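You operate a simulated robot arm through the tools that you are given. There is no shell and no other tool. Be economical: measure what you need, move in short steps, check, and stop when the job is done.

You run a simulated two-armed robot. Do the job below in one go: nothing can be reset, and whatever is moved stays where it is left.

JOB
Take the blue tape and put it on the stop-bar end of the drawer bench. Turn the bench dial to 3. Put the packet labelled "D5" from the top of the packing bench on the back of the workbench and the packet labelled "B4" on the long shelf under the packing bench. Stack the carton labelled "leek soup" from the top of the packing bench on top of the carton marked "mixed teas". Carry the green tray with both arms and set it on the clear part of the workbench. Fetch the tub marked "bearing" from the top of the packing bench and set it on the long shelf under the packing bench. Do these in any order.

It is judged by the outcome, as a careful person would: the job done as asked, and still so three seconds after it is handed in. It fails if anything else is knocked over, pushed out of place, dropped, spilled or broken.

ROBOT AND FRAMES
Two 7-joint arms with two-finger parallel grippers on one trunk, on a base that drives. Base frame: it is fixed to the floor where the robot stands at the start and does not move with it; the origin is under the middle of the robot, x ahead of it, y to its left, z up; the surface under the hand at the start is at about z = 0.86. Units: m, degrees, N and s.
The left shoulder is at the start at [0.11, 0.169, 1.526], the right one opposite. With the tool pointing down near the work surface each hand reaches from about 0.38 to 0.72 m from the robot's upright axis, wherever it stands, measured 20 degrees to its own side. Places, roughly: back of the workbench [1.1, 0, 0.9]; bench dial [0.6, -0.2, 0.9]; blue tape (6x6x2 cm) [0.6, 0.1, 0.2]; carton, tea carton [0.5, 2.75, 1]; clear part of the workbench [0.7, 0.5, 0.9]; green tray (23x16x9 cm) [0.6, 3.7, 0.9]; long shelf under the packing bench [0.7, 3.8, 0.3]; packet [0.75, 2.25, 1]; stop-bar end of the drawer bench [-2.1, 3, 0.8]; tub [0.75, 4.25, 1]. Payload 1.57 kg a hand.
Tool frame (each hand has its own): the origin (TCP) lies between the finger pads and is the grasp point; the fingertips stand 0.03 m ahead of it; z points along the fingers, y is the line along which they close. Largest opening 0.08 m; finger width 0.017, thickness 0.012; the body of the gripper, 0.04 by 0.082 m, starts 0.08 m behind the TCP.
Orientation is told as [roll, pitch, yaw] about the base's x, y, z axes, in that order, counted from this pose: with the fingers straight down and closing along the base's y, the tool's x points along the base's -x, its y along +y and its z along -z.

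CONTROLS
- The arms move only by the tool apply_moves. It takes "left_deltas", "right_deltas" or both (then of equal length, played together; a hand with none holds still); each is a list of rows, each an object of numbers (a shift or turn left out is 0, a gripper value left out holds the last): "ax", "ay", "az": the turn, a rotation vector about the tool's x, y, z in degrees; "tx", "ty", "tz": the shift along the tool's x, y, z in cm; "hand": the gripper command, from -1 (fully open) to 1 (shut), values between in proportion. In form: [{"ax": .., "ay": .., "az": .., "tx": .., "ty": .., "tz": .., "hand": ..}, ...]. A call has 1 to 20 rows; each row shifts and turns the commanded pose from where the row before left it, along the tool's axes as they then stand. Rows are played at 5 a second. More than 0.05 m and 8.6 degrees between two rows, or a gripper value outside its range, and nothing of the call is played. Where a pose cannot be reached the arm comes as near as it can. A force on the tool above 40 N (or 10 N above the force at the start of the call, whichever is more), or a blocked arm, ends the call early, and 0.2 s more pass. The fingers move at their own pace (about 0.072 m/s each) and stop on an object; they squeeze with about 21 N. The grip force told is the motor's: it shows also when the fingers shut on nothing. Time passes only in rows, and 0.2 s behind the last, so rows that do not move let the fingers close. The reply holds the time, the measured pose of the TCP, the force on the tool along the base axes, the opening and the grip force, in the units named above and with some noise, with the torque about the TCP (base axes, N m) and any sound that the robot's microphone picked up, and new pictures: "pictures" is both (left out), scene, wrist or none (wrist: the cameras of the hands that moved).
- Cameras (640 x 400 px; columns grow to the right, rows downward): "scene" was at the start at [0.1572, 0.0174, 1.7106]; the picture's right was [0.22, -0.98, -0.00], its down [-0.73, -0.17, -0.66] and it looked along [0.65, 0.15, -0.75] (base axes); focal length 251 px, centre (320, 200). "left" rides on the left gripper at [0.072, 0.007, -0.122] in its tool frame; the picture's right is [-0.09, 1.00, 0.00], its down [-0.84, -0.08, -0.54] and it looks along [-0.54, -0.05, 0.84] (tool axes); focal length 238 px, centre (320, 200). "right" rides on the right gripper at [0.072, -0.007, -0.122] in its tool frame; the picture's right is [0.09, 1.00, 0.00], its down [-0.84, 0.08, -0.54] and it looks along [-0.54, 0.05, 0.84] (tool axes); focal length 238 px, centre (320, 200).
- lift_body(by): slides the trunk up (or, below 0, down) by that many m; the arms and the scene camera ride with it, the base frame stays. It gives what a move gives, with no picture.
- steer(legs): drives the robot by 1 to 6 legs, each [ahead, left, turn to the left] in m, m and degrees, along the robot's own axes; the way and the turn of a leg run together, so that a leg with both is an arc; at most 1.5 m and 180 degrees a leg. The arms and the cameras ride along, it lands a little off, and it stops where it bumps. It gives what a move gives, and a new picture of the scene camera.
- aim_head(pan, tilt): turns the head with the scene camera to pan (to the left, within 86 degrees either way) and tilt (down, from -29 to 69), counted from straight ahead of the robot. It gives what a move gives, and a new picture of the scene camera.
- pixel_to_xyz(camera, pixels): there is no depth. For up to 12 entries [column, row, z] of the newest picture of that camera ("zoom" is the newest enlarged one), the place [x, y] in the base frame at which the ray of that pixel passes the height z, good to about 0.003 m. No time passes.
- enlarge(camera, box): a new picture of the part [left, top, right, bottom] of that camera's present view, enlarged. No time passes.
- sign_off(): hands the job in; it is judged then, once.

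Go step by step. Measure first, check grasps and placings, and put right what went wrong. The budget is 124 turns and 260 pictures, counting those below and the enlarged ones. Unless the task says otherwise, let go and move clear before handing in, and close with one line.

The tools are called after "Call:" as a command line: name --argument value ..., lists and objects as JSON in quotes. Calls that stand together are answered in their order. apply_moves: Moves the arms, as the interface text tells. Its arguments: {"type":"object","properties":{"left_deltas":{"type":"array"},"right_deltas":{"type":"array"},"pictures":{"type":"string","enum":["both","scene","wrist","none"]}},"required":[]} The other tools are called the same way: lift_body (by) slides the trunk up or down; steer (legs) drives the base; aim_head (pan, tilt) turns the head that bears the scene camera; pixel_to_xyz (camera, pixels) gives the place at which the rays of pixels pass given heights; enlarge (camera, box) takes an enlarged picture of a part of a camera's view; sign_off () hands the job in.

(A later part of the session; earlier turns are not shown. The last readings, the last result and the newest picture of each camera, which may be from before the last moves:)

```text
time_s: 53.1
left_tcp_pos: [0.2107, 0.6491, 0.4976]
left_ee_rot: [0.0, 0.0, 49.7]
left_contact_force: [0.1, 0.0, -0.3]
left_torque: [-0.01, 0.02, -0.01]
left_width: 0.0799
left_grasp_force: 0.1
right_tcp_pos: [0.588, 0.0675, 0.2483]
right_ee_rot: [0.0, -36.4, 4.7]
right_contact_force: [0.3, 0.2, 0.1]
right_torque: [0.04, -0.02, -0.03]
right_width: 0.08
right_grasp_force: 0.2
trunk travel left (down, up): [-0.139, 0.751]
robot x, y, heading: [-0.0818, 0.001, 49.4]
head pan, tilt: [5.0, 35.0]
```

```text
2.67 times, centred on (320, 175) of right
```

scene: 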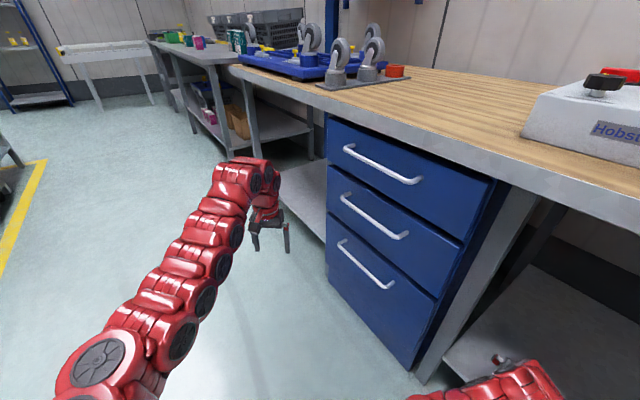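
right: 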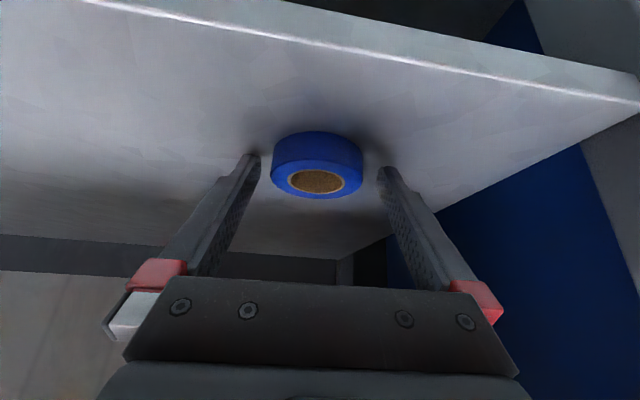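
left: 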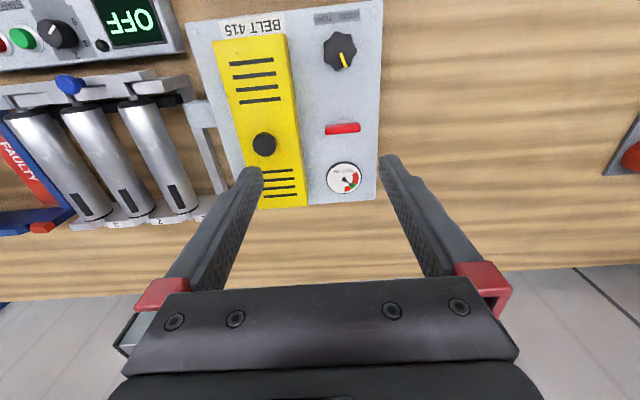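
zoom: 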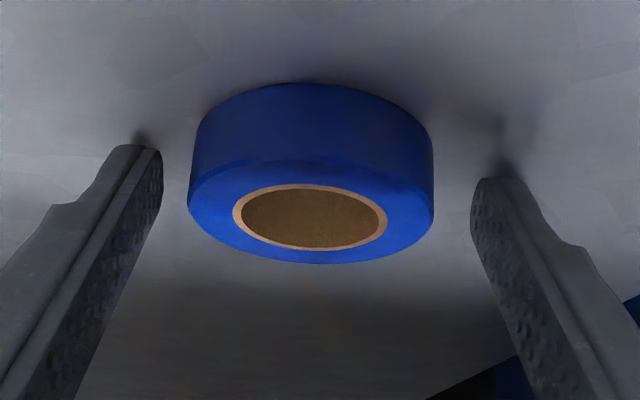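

The tape sits between the tips, with its middle near row 167 against tip row 170. I'll close.

Call:
apply_moves --right_deltas '[{"hand": 1}, {"hand": 1}, {"hand": 1}, {"hand": 1}, {"hand": 1}]' --pictures "wrist"

```text
time_s: 54.3
left_tcp_pos: [0.2101, 0.6499, 0.499]
left_ee_rot: [0.0, 0.0, 49.7]
left_contact_force: [0.0, -1.2, 0.5]
left_torque: [-0.01, 0.0, 0.01]
left_width: 0.0801
left_grasp_force: 0.1
right_tcp_pos: [0.5892, 0.067, 0.2492]
right_ee_rot: [0.0, -36.4, 4.7]
right_contact_force: [-0.1, 0.5, 0.5]
right_torque: [-0.02, -0.03, 0.01]
right_width: 0.0566
right_grasp_force: 21.4
trunk travel left (down, up): [-0.139, 0.751]
robot x, y, heading: [-0.0813, -0.0018, 49.7]
head pan, tilt: [5.0, 35.0]
```

right: 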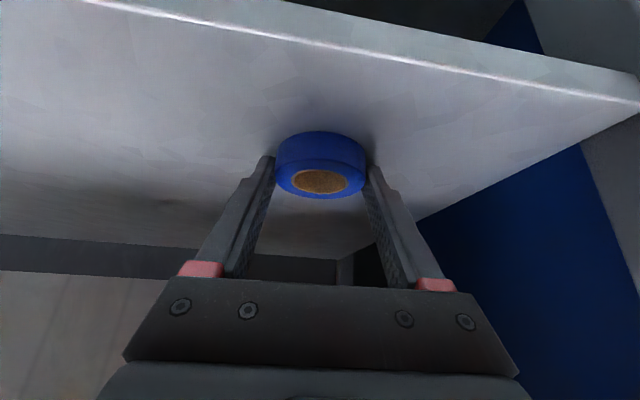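

Gripped at 57 mm with 21 N. I'll lift a few cm by arm and check.

Call:
apply_moves --right_deltas '[{"tz": -1, "tx": -0.75}, {"tz": -1, "tx": -0.75}, {"tz": -1, "tx": -0.75}, {"tz": -1, "tx": -0.75}, {"tz": -1, "tx": -0.75}, {}]' --pictures "wrist"

```text
time_s: 55.7
left_tcp_pos: [0.2093, 0.6487, 0.4971]
left_ee_rot: [0.0, 0.0, 49.7]
left_contact_force: [-0.1, 0.0, -0.2]
left_torque: [-0.05, -0.02, -0.03]
left_width: 0.0798
left_grasp_force: 0.0
right_tcp_pos: [0.59, 0.0666, 0.3104]
right_ee_rot: [0.0, -36.4, 4.7]
right_contact_force: [-0.7, -0.5, -1.5]
right_torque: [0.0, -0.02, 0.04]
right_width: 0.0564
right_grasp_force: 20.8
trunk travel left (down, up): [-0.139, 0.751]
robot x, y, heading: [-0.082, 0.004, 50.0]
head pan, tilt: [5.0, 35.0]
```

right: 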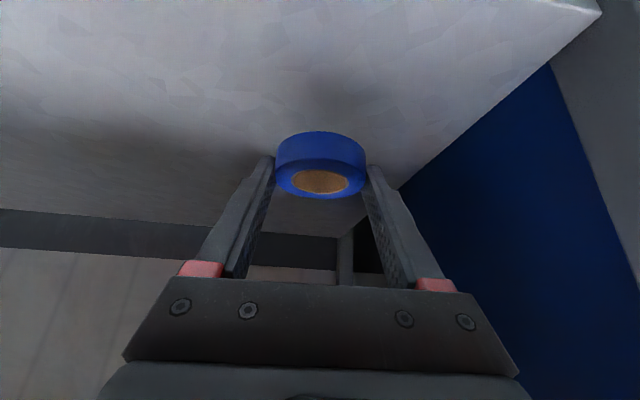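

The tape is held. I'll back out, raise the trunk and look toward the drawer bench.

Call:
steer --legs '[[-0.386, 0.46, 0], [0, 0, 40]]'

Call:
lift_body --by 0.4

Call:
lift_body --by 0.35

Call:
aim_head --pan 40 --tilt 25

```text
time_s: 61.0
left_tcp_pos: [-0.8876, 0.6941, 0.4971]
left_ee_rot: [0.1, 0.0, 90.0]
left_contact_force: [0.4, 0.0, 0.5]
left_torque: [0.0, -0.01, 0.02]
left_width: 0.0803
left_grasp_force: 0.1
right_tcp_pos: [-0.2208, 0.4943, 0.3105]
right_ee_rot: [0.1, -36.4, 44.9]
right_contact_force: [0.4, 0.6, -0.7]
right_torque: [-0.03, -0.01, -0.01]
right_width: 0.0565
right_grasp_force: 20.7
trunk travel left (down, up): [-0.139, 0.751]
robot x, y, heading: [-0.6929, 0.0122, 90.2]
head pan, tilt: [5.0, 35.0]
```

scene: 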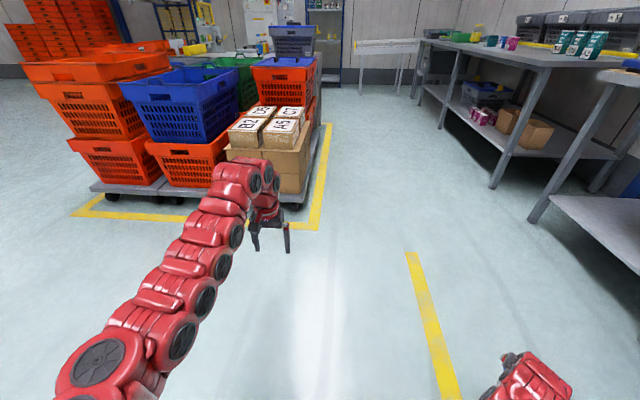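

```text
time_s: 64.8
left_tcp_pos: [-0.8865, 0.6936, 0.8976]
left_ee_rot: [0.0, 0.0, 89.9]
left_contact_force: [1.0, -0.5, -0.6]
left_torque: [0.01, 0.01, 0.01]
left_width: 0.0798
left_grasp_force: 0.1
right_tcp_pos: [-0.2212, 0.4943, 0.7111]
right_ee_rot: [0.0, -36.5, 45.0]
right_contact_force: [0.9, -0.9, -0.4]
right_torque: [-0.02, 0.03, 0.01]
right_width: 0.0564
right_grasp_force: 20.9
trunk travel left (down, up): [-0.539, 0.351]
robot x, y, heading: [-0.6964, 0.0088, 90.1]
head pan, tilt: [5.0, 35.0]
```

```text
time_s: 68.3
left_tcp_pos: [-0.8872, 0.6937, 1.2475]
left_ee_rot: [0.0, 0.1, 89.9]
left_contact_force: [-0.1, -0.3, 0.1]
left_torque: [-0.02, 0.01, 0.01]
left_width: 0.0799
left_grasp_force: 0.0
right_tcp_pos: [-0.2214, 0.4954, 1.0608]
right_ee_rot: [0.0, -36.4, 44.9]
right_contact_force: [-0.3, -0.2, -1.6]
right_torque: [-0.01, 0.01, 0.0]
right_width: 0.056
right_grasp_force: 20.8
trunk travel left (down, up): [-0.889, 0.001]
robot x, y, heading: [-0.6936, 0.0105, 90.2]
head pan, tilt: [5.0, 35.0]
```

```text
time_s: 69.3
left_tcp_pos: [-0.8871, 0.6944, 1.2474]
left_ee_rot: [0.1, 0.0, 90.0]
left_contact_force: [0.0, -0.2, 0.0]
left_torque: [0.03, 0.02, 0.01]
left_width: 0.0798
left_grasp_force: 0.0
right_tcp_pos: [-0.2211, 0.4943, 1.0613]
right_ee_rot: [0.1, -36.4, 44.9]
right_contact_force: [-1.2, 0.2, -0.3]
right_torque: [0.02, -0.03, -0.02]
right_width: 0.0563
right_grasp_force: 21.0
trunk travel left (down, up): [-0.889, 0.001]
robot x, y, heading: [-0.6895, 0.0105, 89.9]
head pan, tilt: [40.0, 25.0]
```

scene: 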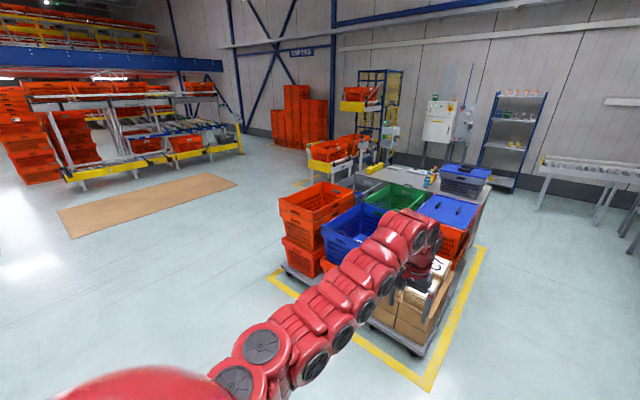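

A crate cart stands inside a yellow outline between here and the drawer bench. I'll measure the outline and nearby furniture.

Call:
pixel_to_xyz --camera "scene" --pixels '[[430, 388, 0], [485, 248, 0], [270, 275, 0], [415, 352, 0], [285, 268, 0.1], [440, 150, 0.8], [490, 185, 0.8], [380, 150, 0.8], [580, 165, 0.85], [70, 238, 0]]'

Call:
enlarge --camera "scene" --box '[280, 60, 640, 285]'

```text
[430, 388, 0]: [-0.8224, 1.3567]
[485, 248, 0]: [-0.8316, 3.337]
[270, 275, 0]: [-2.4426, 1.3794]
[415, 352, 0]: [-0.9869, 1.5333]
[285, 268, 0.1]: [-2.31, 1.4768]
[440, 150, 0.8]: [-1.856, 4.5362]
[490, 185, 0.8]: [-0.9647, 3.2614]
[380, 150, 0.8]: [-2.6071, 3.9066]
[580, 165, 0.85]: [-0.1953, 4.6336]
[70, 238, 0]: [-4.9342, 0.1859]
```

```text
1.78 times, centred on (460, 172) of scene
```

zoom: 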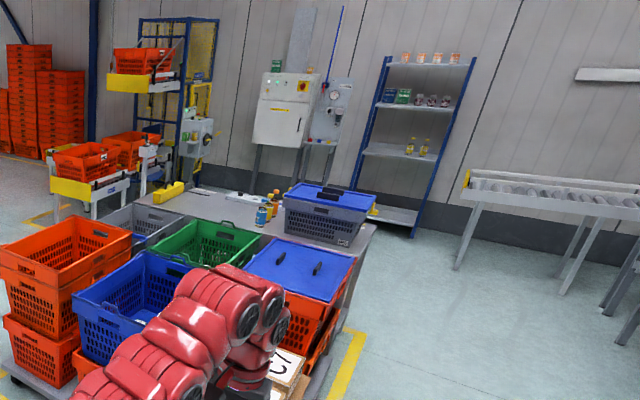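

The bench (z≈0.8) appears behind the cart, with a yellow bar at its far end. I'll drive along the aisle at x≈-0.4 to y≈3.2 and look left.

Call:
steer --legs '[[0.2, -0.3, 0], [1.5, 0, 0], [1.3, 0, 0]]'

Call:
aim_head --pan 75 --tilt 30

```text
time_s: 84.9
left_tcp_pos: [-0.6461, 3.7165, 1.2484]
left_ee_rot: [-0.2, 0.0, 90.8]
left_contact_force: [-0.2, -0.5, 0.4]
left_torque: [0.02, 0.05, -0.01]
left_width: 0.0801
left_grasp_force: 0.0
right_tcp_pos: [0.0245, 3.5267, 1.061]
right_ee_rot: [0.0, -36.5, 45.6]
right_contact_force: [-0.2, 0.1, 0.6]
right_torque: [-0.02, -0.01, 0.02]
right_width: 0.0561
right_grasp_force: 21.1
trunk travel left (down, up): [-0.889, 0.001]
robot x, y, heading: [-0.4431, 3.0348, 90.9]
head pan, tilt: [40.0, 25.0]
```

scene: 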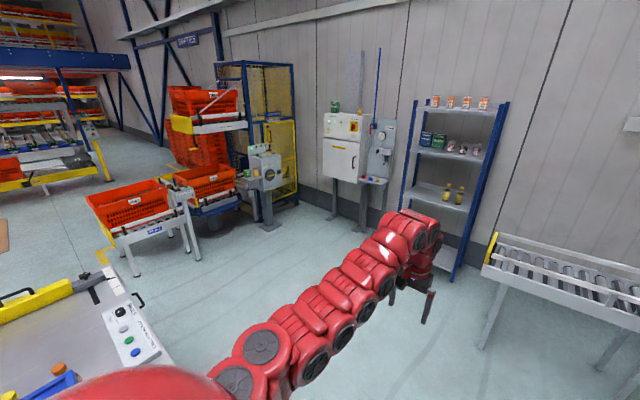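

```text
time_s: 85.9
left_tcp_pos: [-0.6447, 3.7164, 1.249]
left_ee_rot: [0.0, 0.0, 90.7]
left_contact_force: [0.0, -0.2, 1.1]
left_torque: [-0.01, 0.01, 0.0]
left_width: 0.08
left_grasp_force: 0.2
right_tcp_pos: [0.024, 3.5256, 1.0621]
right_ee_rot: [0.0, -36.4, 45.7]
right_contact_force: [0.0, -0.3, -0.9]
right_torque: [0.01, 0.0, -0.04]
right_width: 0.0563
right_grasp_force: 21.4
trunk travel left (down, up): [-0.889, 0.001]
robot x, y, heading: [-0.439, 3.0345, 90.9]
head pan, tilt: [75.0, 30.0]
```

scene: 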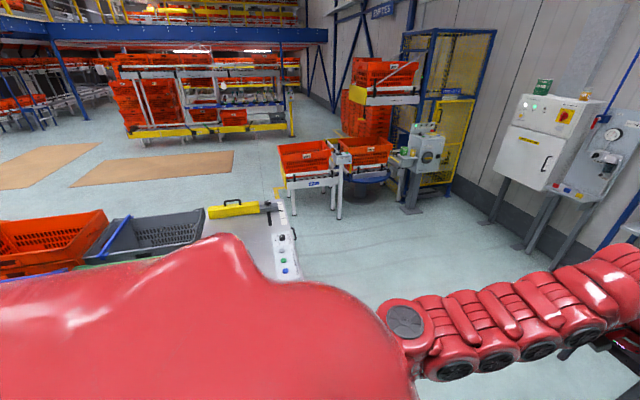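

Call:
enlarge --camera "scene" --box '[100, 180, 340, 330]'

Call:
pixel_to_xyz --camera "scene" --pixels '[[298, 278, 0.8], [289, 200, 0.8], [212, 212, 0.8], [255, 208, 0.8], [285, 255, 0.8], [275, 200, 0.85], [290, 279, 0.8]]'

```text
2.67 times, centred on (220, 255) of scene
```

zoom: 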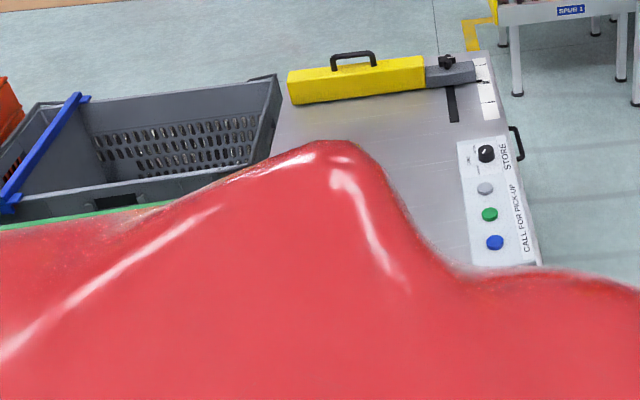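

```text
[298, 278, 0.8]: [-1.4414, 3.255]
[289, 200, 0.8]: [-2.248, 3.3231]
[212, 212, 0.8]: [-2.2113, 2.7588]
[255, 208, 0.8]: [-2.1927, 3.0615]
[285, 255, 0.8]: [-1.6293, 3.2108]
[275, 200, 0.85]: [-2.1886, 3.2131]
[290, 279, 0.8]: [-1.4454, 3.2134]
```

The bench's north edge is y≈3.3, its stop-bar end x≈-2.2, and the drawers face north. I'll go to the north side at y≈4.1 facing -y, checking the view before sliding along.

Call:
pixel_to_xyz --camera "scene" --pixels '[[342, 216, 0], [294, 214, 0], [410, 212, 0], [485, 222, 0], [280, 175, 0.6]]'

Call:
steer --legs '[[1.05, 0, 0], [0, 0, 180]]'

Call:
aim_head --pan -50 --tilt 35

```text
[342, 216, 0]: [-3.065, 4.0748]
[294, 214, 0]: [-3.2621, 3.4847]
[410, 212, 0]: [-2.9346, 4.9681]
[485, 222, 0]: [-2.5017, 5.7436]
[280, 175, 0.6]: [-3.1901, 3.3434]
```

```text
time_s: 98.6
left_tcp_pos: [-0.2297, 3.3986, 1.248]
left_ee_rot: [-0.1, -0.1, -86.9]
left_contact_force: [0.4, 0.2, 0.4]
left_torque: [-0.02, -0.01, 0.0]
left_width: 0.08
left_grasp_force: 0.1
right_tcp_pos: [-0.9063, 3.5618, 1.0609]
right_ee_rot: [-0.1, -36.3, -132.0]
right_contact_force: [-0.5, -0.6, -0.6]
right_torque: [-0.01, -0.01, 0.01]
right_width: 0.0564
right_grasp_force: 20.4
trunk travel left (down, up): [-0.889, 0.001]
robot x, y, heading: [-0.4624, 4.07, -87.0]
head pan, tilt: [75.0, 30.0]
```

scene: 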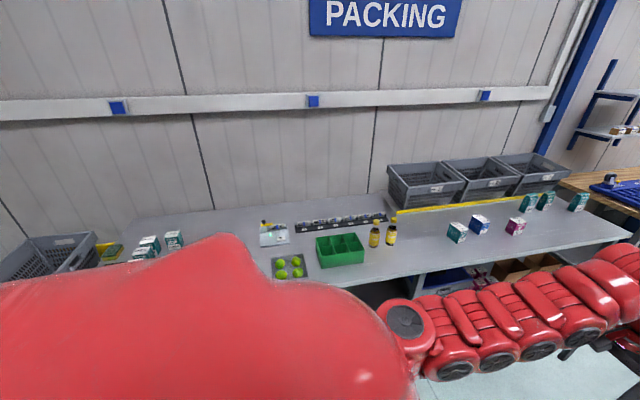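

```text
time_s: 100.7
left_tcp_pos: [-0.2297, 3.3983, 1.2487]
left_ee_rot: [0.0, -0.1, -86.8]
left_contact_force: [0.6, 0.0, 0.5]
left_torque: [0.0, 0.04, 0.01]
left_width: 0.0801
left_grasp_force: 0.1
right_tcp_pos: [-0.9061, 3.5621, 1.0613]
right_ee_rot: [-0.1, -36.5, -132.0]
right_contact_force: [0.9, -0.7, -0.7]
right_torque: [-0.04, -0.03, 0.0]
right_width: 0.0563
right_grasp_force: 21.1
trunk travel left (down, up): [-0.889, 0.001]
robot x, y, heading: [-0.459, 4.073, -86.9]
head pan, tilt: [-50.0, 35.0]
```

scene: 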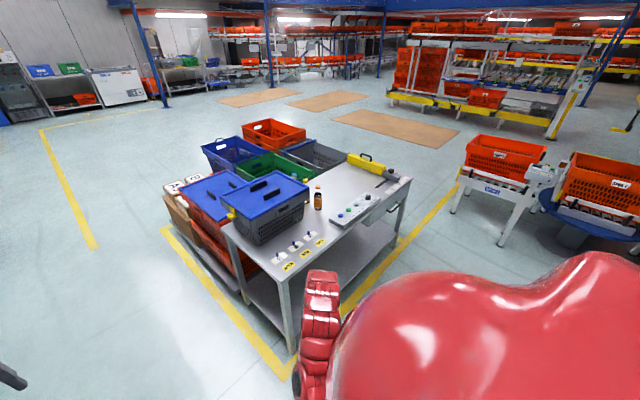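

The floor north of the bench is clear. I'll slide west 1.5 m and move closer, then look down at the bench end.

Call:
steer --legs '[[0, 0, -3], [0, -1.45, 0], [0.24, 0, 0]]'

Call:
aim_head --pan -5 --tilt 45

```text
time_s: 109.7
left_tcp_pos: [-1.7031, 3.1428, 1.2486]
left_ee_rot: [0.0, -0.2, -89.1]
left_contact_force: [-0.2, 0.1, 0.2]
left_torque: [-0.04, 0.0, 0.01]
left_width: 0.0799
left_grasp_force: 0.1
right_tcp_pos: [-2.3737, 3.331, 1.0618]
right_ee_rot: [0.0, -36.3, -134.0]
right_contact_force: [-0.6, 0.1, 0.0]
right_torque: [0.01, 0.01, 0.02]
right_width: 0.0563
right_grasp_force: 20.3
trunk travel left (down, up): [-0.889, 0.001]
robot x, y, heading: [-1.9115, 3.8221, -89.2]
head pan, tilt: [-50.0, 35.0]
```

scene: 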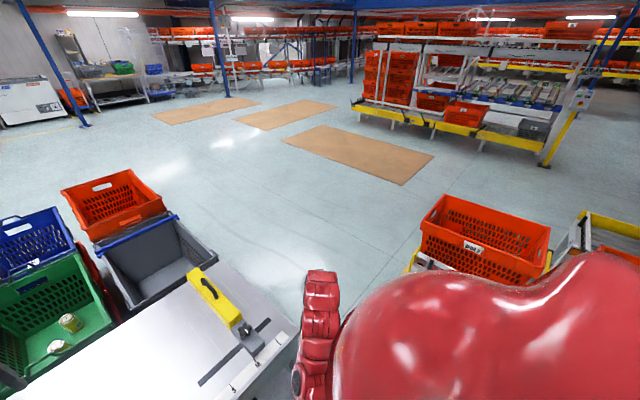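

```text
time_s: 110.8
left_tcp_pos: [-1.7042, 3.1418, 1.2484]
left_ee_rot: [0.0, 0.0, -89.1]
left_contact_force: [-0.4, 0.2, -0.3]
left_torque: [0.01, -0.02, 0.0]
left_width: 0.0798
left_grasp_force: 0.0
right_tcp_pos: [-2.3736, 3.3304, 1.0611]
right_ee_rot: [-0.1, -36.4, -134.1]
right_contact_force: [-0.6, -0.3, -0.4]
right_torque: [0.01, 0.0, 0.03]
right_width: 0.0563
right_grasp_force: 21.0
trunk travel left (down, up): [-0.889, 0.001]
robot x, y, heading: [-1.9108, 3.8211, -89.0]
head pan, tilt: [-5.0, 45.0]
```

scene: 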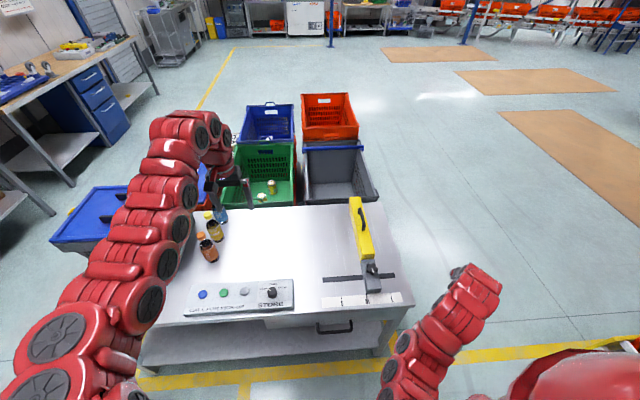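

The bench's stop-bar end is at right (bar col 365, rows 200-290). I'll measure free spots beside it.

Call:
pixel_to_xyz --camera "scene" --pixels '[[325, 245, 0.8], [330, 258, 0.8], [385, 245, 0.8], [352, 200, 0.8], [372, 290, 0.8], [413, 303, 0.8], [392, 205, 0.8], [293, 295, 0.8], [322, 303, 0.8], [340, 278, 0.8]]'

Call:
enlarge --camera "scene" --box '[260, 190, 420, 340]'

```text
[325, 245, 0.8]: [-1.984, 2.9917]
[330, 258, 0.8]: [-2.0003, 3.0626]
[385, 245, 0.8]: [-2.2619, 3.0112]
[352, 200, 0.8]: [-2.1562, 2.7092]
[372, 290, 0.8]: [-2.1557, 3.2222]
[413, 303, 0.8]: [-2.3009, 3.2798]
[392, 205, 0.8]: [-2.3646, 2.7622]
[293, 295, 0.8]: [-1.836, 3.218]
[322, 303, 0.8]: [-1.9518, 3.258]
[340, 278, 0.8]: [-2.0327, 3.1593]
```

```text
2.67 times, centred on (340, 265) of scene
```

zoom: 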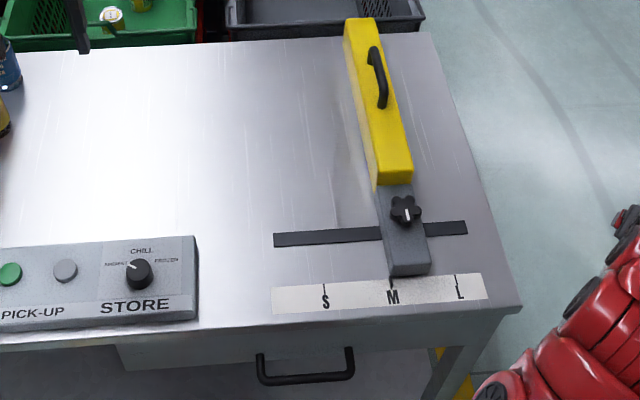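

I'll place the tape at about (-2.03,3.05), between the STORE panel and the bar. I'll move the base closer, then swing the right hand to point straight ahead.

Call:
steer --legs '[[0.08, 0, 0]]'

Call:
apply_moves --right_deltas '[{"ax": -4.45, "az": -6.04}, {"ax": -4.45, "az": -6.04}, {"ax": -4.45, "az": -6.04}, {"ax": -4.45, "az": -6.04}, {"ax": -4.45, "az": -6.04}, {"ax": -4.45, "az": -6.04}, {"ty": 2.5}, {"ty": 2.5}, {"ty": 2.5}, {"ty": 2.5}, {"ty": 2.5}, {"ty": 2.5, "tx": -1.5, "tz": 1}, {"ty": 2.5, "tx": -1.5, "tz": 1}, {"ty": 2.5, "tx": -1.5, "tz": 1}, {"ty": 2.5, "tx": -1.5, "tz": 1}, {"ty": 2.5, "tx": -1.5, "tz": 1}, {"ty": 2.5, "tx": -1.5, "tz": 1}, {"ty": 2.5, "tx": -1.5, "tz": 1}, {"ty": 2.5, "tx": -1.5, "tz": 1}, {}]' --pictures "both"

```text
time_s: 111.9
left_tcp_pos: [-1.7025, 3.0645, 1.2495]
left_ee_rot: [0.1, -0.1, -89.1]
left_contact_force: [0.3, -0.3, 0.1]
left_torque: [-0.04, -0.03, 0.03]
left_width: 0.0799
left_grasp_force: 0.0
right_tcp_pos: [-2.3716, 3.2535, 1.062]
right_ee_rot: [0.0, -36.5, -134.3]
right_contact_force: [0.2, -0.3, -0.2]
right_torque: [-0.04, 0.0, 0.0]
right_width: 0.0565
right_grasp_force: 20.9
trunk travel left (down, up): [-0.889, 0.001]
robot x, y, heading: [-1.9092, 3.7438, -89.2]
head pan, tilt: [-5.0, 45.0]
```

scene: 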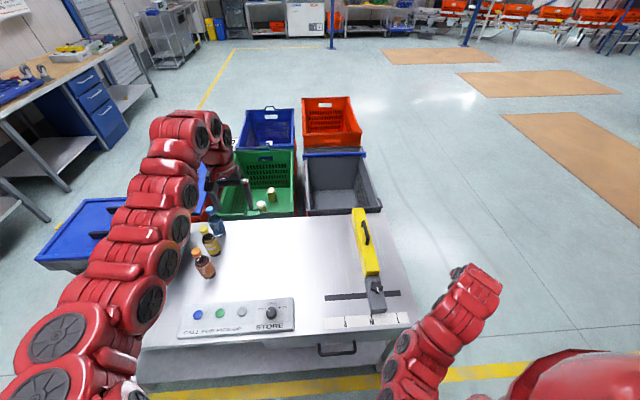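

```text
time_s: 116.1
left_tcp_pos: [-1.7026, 3.0622, 1.2477]
left_ee_rot: [-0.1, 0.0, -89.1]
left_contact_force: [-0.5, -0.8, 0.2]
left_torque: [0.01, 0.0, -0.02]
left_width: 0.0799
left_grasp_force: 0.1
right_tcp_pos: [-2.0438, 3.1114, 1.0685]
right_ee_rot: [0.0, -36.2, -89.2]
right_contact_force: [-0.5, 0.2, 0.0]
right_torque: [0.01, 0.01, -0.01]
right_width: 0.0563
right_grasp_force: 21.0
trunk travel left (down, up): [-0.889, 0.001]
robot x, y, heading: [-1.9097, 3.7429, -89.1]
head pan, tilt: [-5.0, 45.0]
```

scene: 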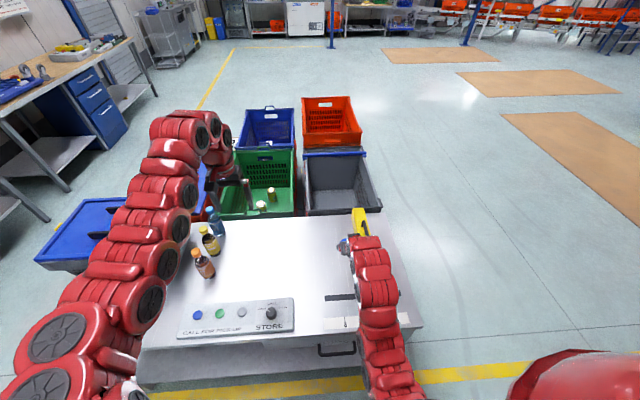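
right: 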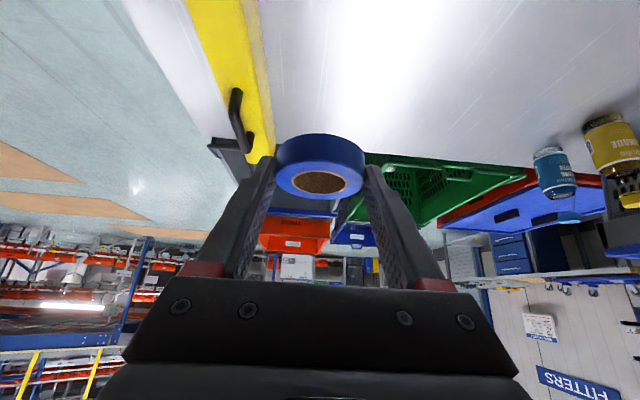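

Aligned beside the bar. I'll shift 1.4 cm in x and 3 cm forward, then lower the trunk 0.2 m.

Call:
apply_moves --right_deltas '[{"ty": 0.7, "tx": -1.2, "tz": 0.9}, {"ty": 0.7, "tx": -1.2, "tz": 0.9}, {}]' --pictures "none"

Call:
lift_body --by -0.2

Call:
apply_moves --right_deltas '[{}]' --pictures "both"

```text
time_s: 116.9
left_tcp_pos: [-1.7029, 3.062, 1.2483]
left_ee_rot: [0.0, 0.1, -89.1]
left_contact_force: [-0.2, 0.1, 0.0]
left_torque: [0.0, 0.03, -0.06]
left_width: 0.08
left_grasp_force: 0.2
right_tcp_pos: [-2.0302, 3.0818, 1.0681]
right_ee_rot: [0.0, -36.5, -89.1]
right_contact_force: [0.5, 0.7, 0.2]
right_torque: [-0.01, 0.01, 0.0]
right_width: 0.0564
right_grasp_force: 20.9
trunk travel left (down, up): [-0.889, 0.001]
robot x, y, heading: [-1.9077, 3.7419, -88.9]
head pan, tilt: [-5.0, 45.0]
```

```text
time_s: 119.0
left_tcp_pos: [-1.7031, 3.0611, 1.048]
left_ee_rot: [0.0, 0.0, -89.1]
left_contact_force: [0.1, -0.2, -0.3]
left_torque: [0.02, 0.0, -0.02]
left_width: 0.0798
left_grasp_force: 0.1
right_tcp_pos: [-2.0296, 3.0809, 0.8674]
right_ee_rot: [0.0, -36.3, -89.0]
right_contact_force: [-0.5, -0.8, 0.0]
right_torque: [0.03, 0.01, 0.01]
right_width: 0.0561
right_grasp_force: 21.4
trunk travel left (down, up): [-0.689, 0.201]
robot x, y, heading: [-1.9157, 3.7405, -89.3]
head pan, tilt: [-5.0, 45.0]
```

```text
time_s: 119.4
left_tcp_pos: [-1.7026, 3.062, 1.0483]
left_ee_rot: [-0.1, 0.0, -89.1]
left_contact_force: [-0.5, 0.1, -0.5]
left_torque: [-0.04, 0.02, -0.04]
left_width: 0.0798
left_grasp_force: 0.0
right_tcp_pos: [-2.0291, 3.0809, 0.8687]
right_ee_rot: [0.0, -36.2, -89.1]
right_contact_force: [0.2, -0.9, -0.9]
right_torque: [-0.01, 0.01, 0.02]
right_width: 0.0563
right_grasp_force: 21.1
trunk travel left (down, up): [-0.689, 0.201]
robot x, y, heading: [-1.9059, 3.7409, -89.4]
head pan, tilt: [-5.0, 45.0]
```

scene: 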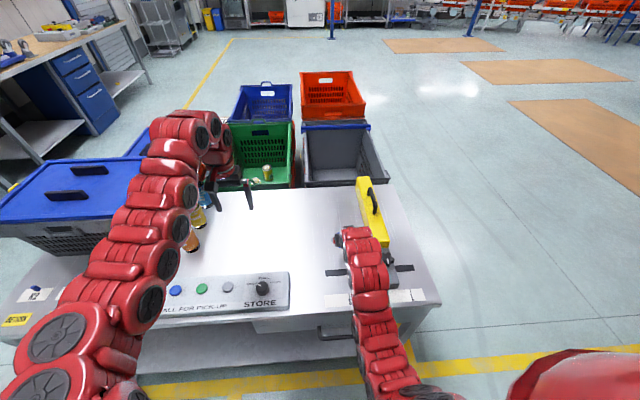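
right: 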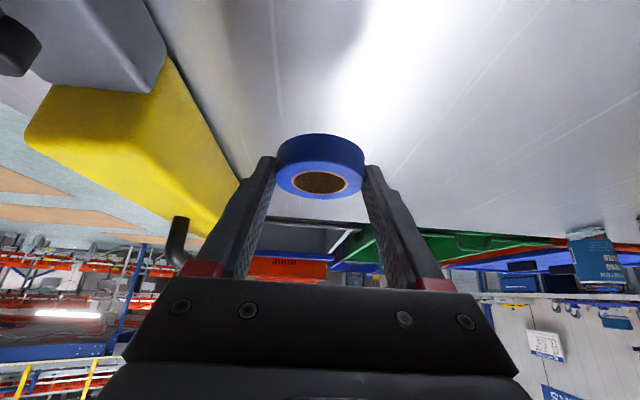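

I'll lower 2.4 cm in small steps, watching the force.

Call:
apply_moves --right_deltas '[{"tx": 0.356, "tz": 0.483}, {"tx": 0.356, "tz": 0.483}, {"tx": 0.356, "tz": 0.483}, {"tx": 0.356, "tz": 0.483}, {}]' --pictures "wrist"

```text
time_s: 120.6
left_tcp_pos: [-1.7025, 3.0623, 1.0489]
left_ee_rot: [0.1, 0.1, -89.0]
left_contact_force: [-0.3, 0.8, 0.6]
left_torque: [-0.04, -0.01, -0.03]
left_width: 0.0802
left_grasp_force: 0.1
right_tcp_pos: [-2.0291, 3.0804, 0.8438]
right_ee_rot: [0.1, -36.3, -89.2]
right_contact_force: [0.4, 0.5, -0.1]
right_torque: [0.0, -0.04, 0.01]
right_width: 0.0565
right_grasp_force: 21.1
trunk travel left (down, up): [-0.689, 0.201]
robot x, y, heading: [-1.9105, 3.7441, -89.1]
head pan, tilt: [-5.0, 45.0]
```

right: 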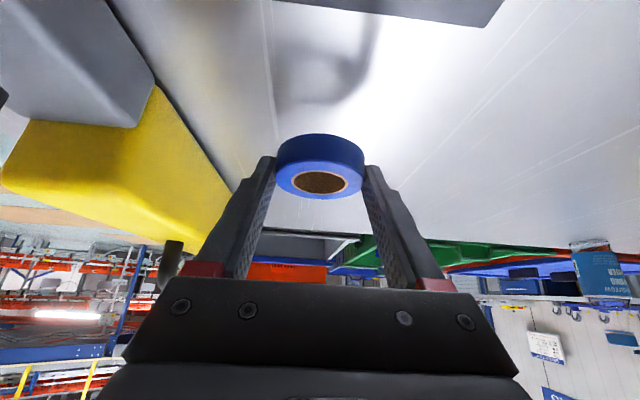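

No contact yet. I'll continue in 3 mm steps.

Call:
apply_moves --right_deltas '[{"tx": 0.178, "tz": 0.24}, {"tx": 0.178, "tz": 0.24}, {"tx": 0.178, "tz": 0.24}, {}]' --pictures "wrist"

```text
time_s: 121.6
left_tcp_pos: [-1.7018, 3.0612, 1.0485]
left_ee_rot: [0.0, 0.0, -89.2]
left_contact_force: [0.5, -0.9, 0.0]
left_torque: [0.02, 0.01, 0.0]
left_width: 0.0798
left_grasp_force: 0.1
right_tcp_pos: [-2.0291, 3.0805, 0.8362]
right_ee_rot: [0.0, -36.4, -89.2]
right_contact_force: [-0.5, 0.0, -0.3]
right_torque: [0.03, 0.01, -0.02]
right_width: 0.0563
right_grasp_force: 20.9
trunk travel left (down, up): [-0.689, 0.201]
robot x, y, heading: [-1.9082, 3.745, -89.1]
head pan, tilt: [-5.0, 45.0]
```

right: 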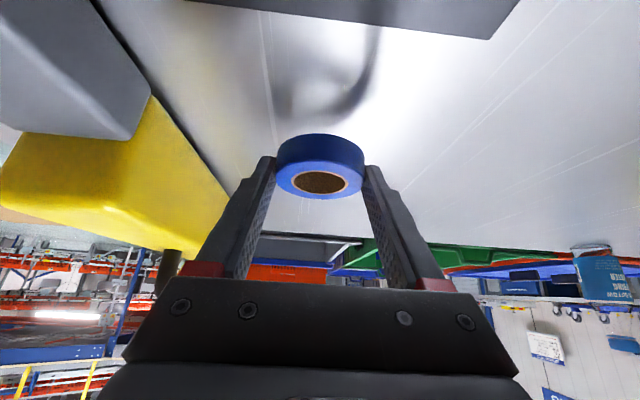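

Call:
apply_moves --right_deltas '[{"tx": 0.178, "tz": 0.24}, {"tx": 0.178, "tz": 0.24}, {"tx": 0.178, "tz": 0.24}, {}]' --pictures "wrist"

```text
time_s: 122.6
left_tcp_pos: [-1.7011, 3.061, 1.0473]
left_ee_rot: [0.0, 0.0, -89.1]
left_contact_force: [-0.4, 0.5, 0.1]
left_torque: [0.0, 0.01, 0.0]
left_width: 0.0801
left_grasp_force: 0.0
right_tcp_pos: [-2.0285, 3.0804, 0.8262]
right_ee_rot: [0.0, -36.3, -89.1]
right_contact_force: [-0.2, 0.0, -1.1]
right_torque: [0.02, 0.03, -0.02]
right_width: 0.0561
right_grasp_force: 20.8
trunk travel left (down, up): [-0.689, 0.201]
robot x, y, heading: [-1.9115, 3.7417, -89.0]
head pan, tilt: [-5.0, 45.0]
```

right: 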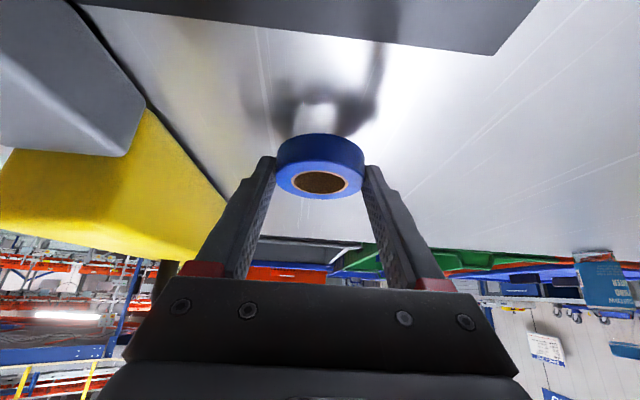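

Call:
apply_moves --right_deltas '[{"tx": 0.178, "tz": 0.24}, {"tx": 0.178, "tz": 0.24}, {"tx": 0.178, "tz": 0.24}, {"tx": 0.178, "tz": 0.24}, {}]' --pictures "wrist"

```text
time_s: 123.8
left_tcp_pos: [-1.7016, 3.0612, 1.0475]
left_ee_rot: [0.0, 0.1, -89.1]
left_contact_force: [-0.2, 0.2, 0.2]
left_torque: [-0.01, 0.0, -0.03]
left_width: 0.0802
left_grasp_force: 0.0
right_tcp_pos: [-2.0291, 3.0816, 0.8144]
right_ee_rot: [0.1, -36.3, -89.2]
right_contact_force: [0.5, 0.5, -0.1]
right_torque: [0.01, -0.01, 0.01]
right_width: 0.0561
right_grasp_force: 21.6
trunk travel left (down, up): [-0.689, 0.201]
robot x, y, heading: [-1.9077, 3.7438, -89.0]
head pan, tilt: [-5.0, 45.0]
```

right: 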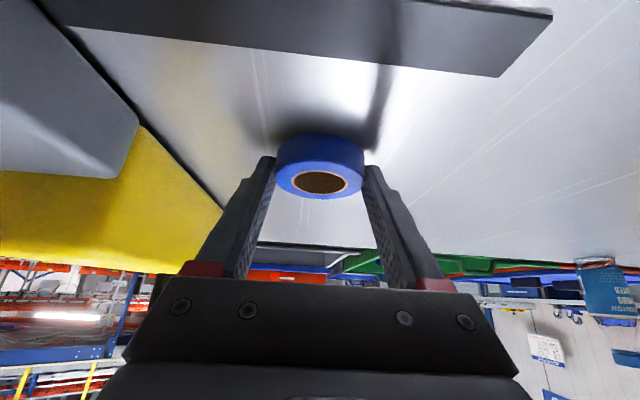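

The shadow is almost meeting the tape, so I'll take finer steps.

Call:
apply_moves --right_deltas '[{"tx": 0.12, "tz": 0.16}, {"tx": 0.12, "tz": 0.16}, {"tx": 0.12, "tz": 0.16}, {"tx": 0.12, "tz": 0.16}, {}]' --pictures "wrist"

```text
time_s: 125.0
left_tcp_pos: [-1.7021, 3.0633, 1.0489]
left_ee_rot: [0.1, -0.1, -89.2]
left_contact_force: [0.1, 0.1, 0.3]
left_torque: [0.03, 0.02, -0.03]
left_width: 0.08
left_grasp_force: 0.0
right_tcp_pos: [-2.0287, 3.081, 0.8093]
right_ee_rot: [-0.1, -36.7, -89.1]
right_contact_force: [-1.4, -5.2, 18.0]
right_torque: [-0.3, -0.13, -0.08]
right_width: 0.0561
right_grasp_force: 20.9
trunk travel left (down, up): [-0.689, 0.201]
robot x, y, heading: [-1.9061, 3.7431, -88.8]
head pan, tilt: [-5.0, 45.0]
```

right: 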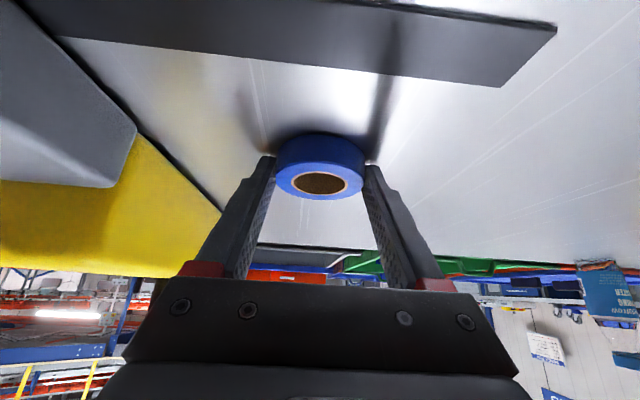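

Contact at 18 N. I'll open and retreat along the fingers.

Call:
apply_moves --right_deltas '[{"hand": -1}, {}, {}, {}, {"tz": -1.5}, {"tz": -1.5}, {"tz": -2}, {"tz": -2}, {"tz": -2}, {}]' --pictures "wrist"

Call:
lift_body --by 0.2

Call:
steer --legs '[[-0.3, 0, 0]]'

```text
time_s: 127.2
left_tcp_pos: [-1.7015, 3.0607, 1.047]
left_ee_rot: [0.0, 0.0, -89.0]
left_contact_force: [0.3, 0.2, 0.0]
left_torque: [0.03, -0.02, -0.02]
left_width: 0.08
left_grasp_force: 0.1
right_tcp_pos: [-2.0314, 3.1365, 0.8776]
right_ee_rot: [0.0, -36.3, -89.1]
right_contact_force: [-0.5, -0.3, -1.1]
right_torque: [-0.03, 0.01, 0.01]
right_width: 0.0801
right_grasp_force: 0.1
trunk travel left (down, up): [-0.689, 0.201]
robot x, y, heading: [-1.9118, 3.7422, -88.9]
head pan, tilt: [-5.0, 45.0]
```

right: 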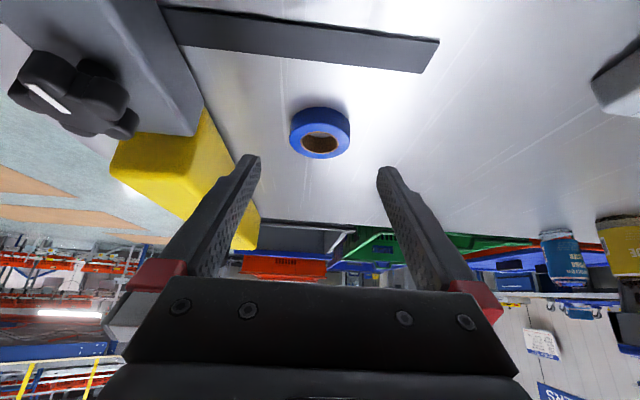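

```text
time_s: 129.4
left_tcp_pos: [-1.7019, 3.0618, 1.2482]
left_ee_rot: [0.0, 0.0, -89.1]
left_contact_force: [-0.9, -0.1, -0.1]
left_torque: [0.01, 0.01, 0.0]
left_width: 0.0801
left_grasp_force: 0.1
right_tcp_pos: [-2.0308, 3.1359, 1.0782]
right_ee_rot: [0.0, -36.3, -89.0]
right_contact_force: [-0.8, 0.5, -0.5]
right_torque: [0.0, 0.0, 0.01]
right_width: 0.0801
right_grasp_force: 0.1
trunk travel left (down, up): [-0.889, 0.001]
robot x, y, heading: [-1.9107, 3.7379, -89.1]
head pan, tilt: [-5.0, 45.0]
```

```text
time_s: 131.5
left_tcp_pos: [-1.7049, 3.3644, 1.246]
left_ee_rot: [0.0, 0.1, -89.0]
left_contact_force: [-0.7, -0.2, -0.7]
left_torque: [0.03, 0.02, 0.01]
left_width: 0.0799
left_grasp_force: 0.0
right_tcp_pos: [-2.0347, 3.437, 1.078]
right_ee_rot: [0.1, -36.2, -89.1]
right_contact_force: [0.5, 0.0, 1.2]
right_torque: [0.02, 0.0, -0.01]
right_width: 0.0799
right_grasp_force: 0.1
trunk travel left (down, up): [-0.889, 0.001]
robot x, y, heading: [-1.9146, 4.0482, -88.9]
head pan, tilt: [-5.0, 45.0]
```

scene: 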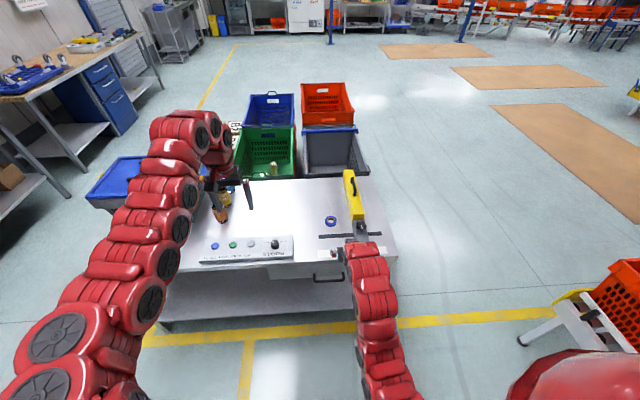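

The tape sits on the stop-bar end. Next I'll drive to the packing bench, facing +x at its far part.

Call:
steer --legs '[[0, 1.4, 0], [0, 0, 89]]'

Call:
aim_head --pan 0 --tilt 35

Call:
apply_moves --right_deltas '[{"ay": 7.2}, {"ay": 7.2}, {"ay": 7.2}, {"ay": 7.2}, {"ay": 7.2}, {}]' --pictures "scene"

```text
time_s: 142.2
left_tcp_pos: [0.1729, 4.2629, 1.2488]
left_ee_rot: [0.1, 0.0, -0.3]
left_contact_force: [0.5, -0.3, 0.3]
left_torque: [-0.03, 0.02, -0.04]
left_width: 0.0798
left_grasp_force: 0.1
right_tcp_pos: [0.0908, 3.9351, 1.0787]
right_ee_rot: [0.0, -36.3, -0.3]
right_contact_force: [0.8, -0.2, 0.1]
right_torque: [-0.03, 0.0, 0.01]
right_width: 0.0798
right_grasp_force: 0.0
trunk travel left (down, up): [-0.889, 0.001]
robot x, y, heading: [-0.5118, 4.0726, -0.3]
head pan, tilt: [-5.0, 45.0]
```

scene: 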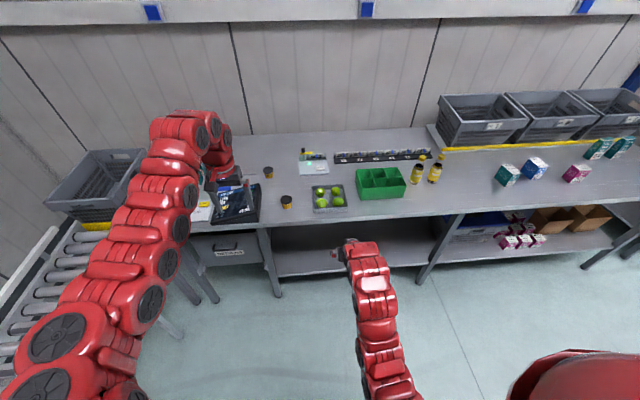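

```text
time_s: 143.0
left_tcp_pos: [0.174, 4.2626, 1.2487]
left_ee_rot: [0.0, 0.0, -0.2]
left_contact_force: [-0.6, 0.6, 0.0]
left_torque: [-0.01, 0.02, 0.03]
left_width: 0.08
left_grasp_force: 0.2
right_tcp_pos: [0.0901, 3.9364, 1.0782]
right_ee_rot: [0.0, -36.4, -0.4]
right_contact_force: [0.2, 0.2, 0.6]
right_torque: [-0.02, -0.03, -0.04]
right_width: 0.0803
right_grasp_force: 0.0
trunk travel left (down, up): [-0.889, 0.001]
robot x, y, heading: [-0.5119, 4.0677, -0.0]
head pan, tilt: [0.0, 35.0]
```

scene: 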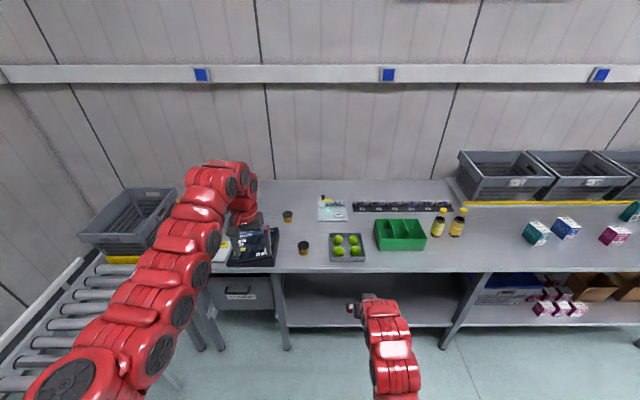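

```text
time_s: 144.4
left_tcp_pos: [0.1719, 4.2638, 1.2485]
left_ee_rot: [0.0, -0.1, -0.2]
left_contact_force: [-0.6, -0.5, -0.4]
left_torque: [-0.01, 0.0, 0.0]
left_width: 0.0801
left_grasp_force: 0.0
right_tcp_pos: [0.0902, 3.9359, 1.0797]
right_ee_rot: [-0.1, -0.3, -0.3]
right_contact_force: [0.2, -0.5, 0.6]
right_torque: [-0.02, -0.01, 0.0]
right_width: 0.0799
right_grasp_force: 0.0
trunk travel left (down, up): [-0.889, 0.001]
robot x, y, heading: [-0.5145, 4.071, -0.2]
head pan, tilt: [0.0, 35.0]
```

scene: 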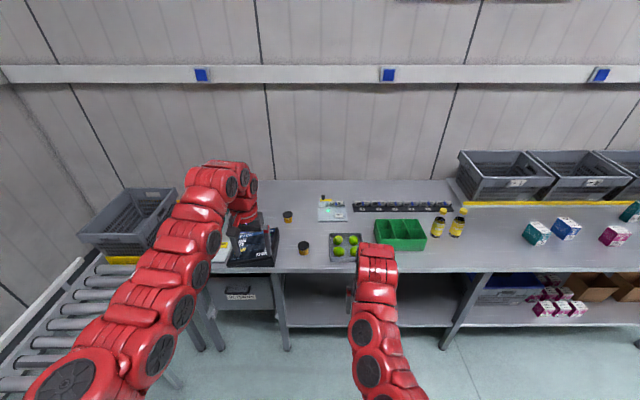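

Small tubs are at (288,217) and (304,248). I'll enlarge those, the cartons on the right, and the shelf.

Call:
enlarge --camera "scene" --box '[210, 180, 370, 280]'

Call:
enlarge --camera "scene" --box '[440, 190, 640, 330]'

Call:
pixel_to_xyz --camera "scene" --pixels '[[288, 217, 0.89], [304, 249, 0.89], [400, 235, 0.9], [537, 234, 0.92], [614, 236, 0.92], [567, 228, 0.92], [320, 274, 0.86], [320, 320, 0.3], [420, 325, 0.3], [635, 212, 0.92]]'

```text
4.00 times, centred on (290, 230) of scene
```

zoom: 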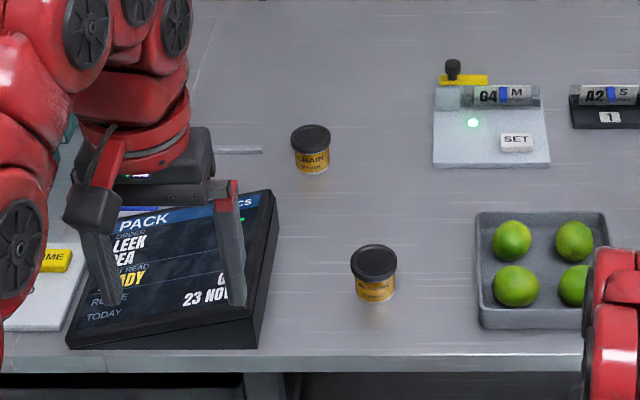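

```text
2.86 times, centred on (540, 260) of scene
```

zoom: 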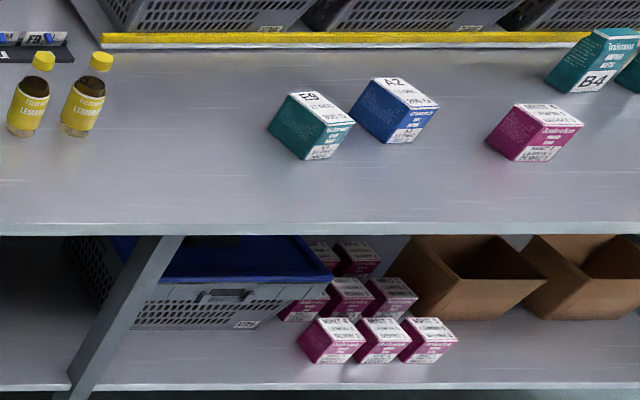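

```text
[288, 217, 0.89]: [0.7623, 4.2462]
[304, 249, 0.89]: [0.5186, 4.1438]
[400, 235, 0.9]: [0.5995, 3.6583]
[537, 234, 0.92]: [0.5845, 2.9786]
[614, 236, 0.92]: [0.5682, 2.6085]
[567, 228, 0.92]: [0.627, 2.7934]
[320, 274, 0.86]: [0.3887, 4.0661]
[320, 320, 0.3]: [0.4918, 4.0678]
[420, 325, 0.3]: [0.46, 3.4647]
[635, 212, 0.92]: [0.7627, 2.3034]
```

Two tubs stand on the bench, at about (0.76,4.25) and (0.52,4.14). I'll drive closer to read the labels.

Call:
steer --legs '[[0.4, 0.2, 0]]'

Call:
aim_head --pan 0 --tilt 45

```text
time_s: 147.1
left_tcp_pos: [0.5719, 4.4627, 1.2483]
left_ee_rot: [0.0, -0.1, -0.2]
left_contact_force: [-0.1, 0.2, -0.1]
left_torque: [-0.04, 0.0, 0.01]
left_width: 0.0798
left_grasp_force: 0.0
right_tcp_pos: [0.4909, 4.1355, 1.0799]
right_ee_rot: [-0.1, -0.5, -0.2]
right_contact_force: [-0.1, 0.4, -0.3]
right_torque: [0.0, 0.02, 0.03]
right_width: 0.0798
right_grasp_force: 0.1
trunk travel left (down, up): [-0.889, 0.001]
robot x, y, heading: [-0.1141, 4.2676, -0.1]
head pan, tilt: [0.0, 35.0]
```

scene: 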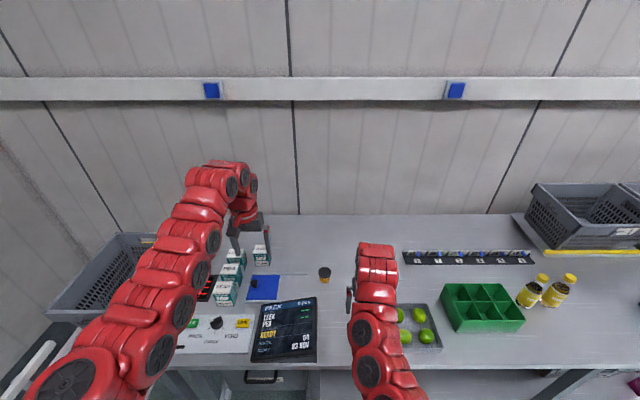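

```text
time_s: 147.8
left_tcp_pos: [0.5721, 4.4627, 1.2473]
left_ee_rot: [0.0, 0.0, -0.3]
left_contact_force: [0.0, 0.5, 0.7]
left_torque: [0.03, 0.01, 0.0]
left_width: 0.08
left_grasp_force: 0.1
right_tcp_pos: [0.4914, 4.1363, 1.0787]
right_ee_rot: [0.0, -0.3, -0.2]
right_contact_force: [-0.4, -0.4, 0.0]
right_torque: [0.01, 0.03, 0.0]
right_width: 0.0802
right_grasp_force: 0.0
trunk travel left (down, up): [-0.889, 0.001]
robot x, y, heading: [-0.1132, 4.2655, 0.1]
head pan, tilt: [0.0, 45.0]
```

scene: 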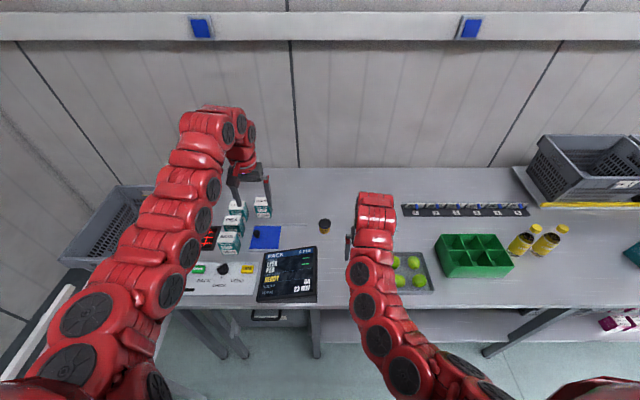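

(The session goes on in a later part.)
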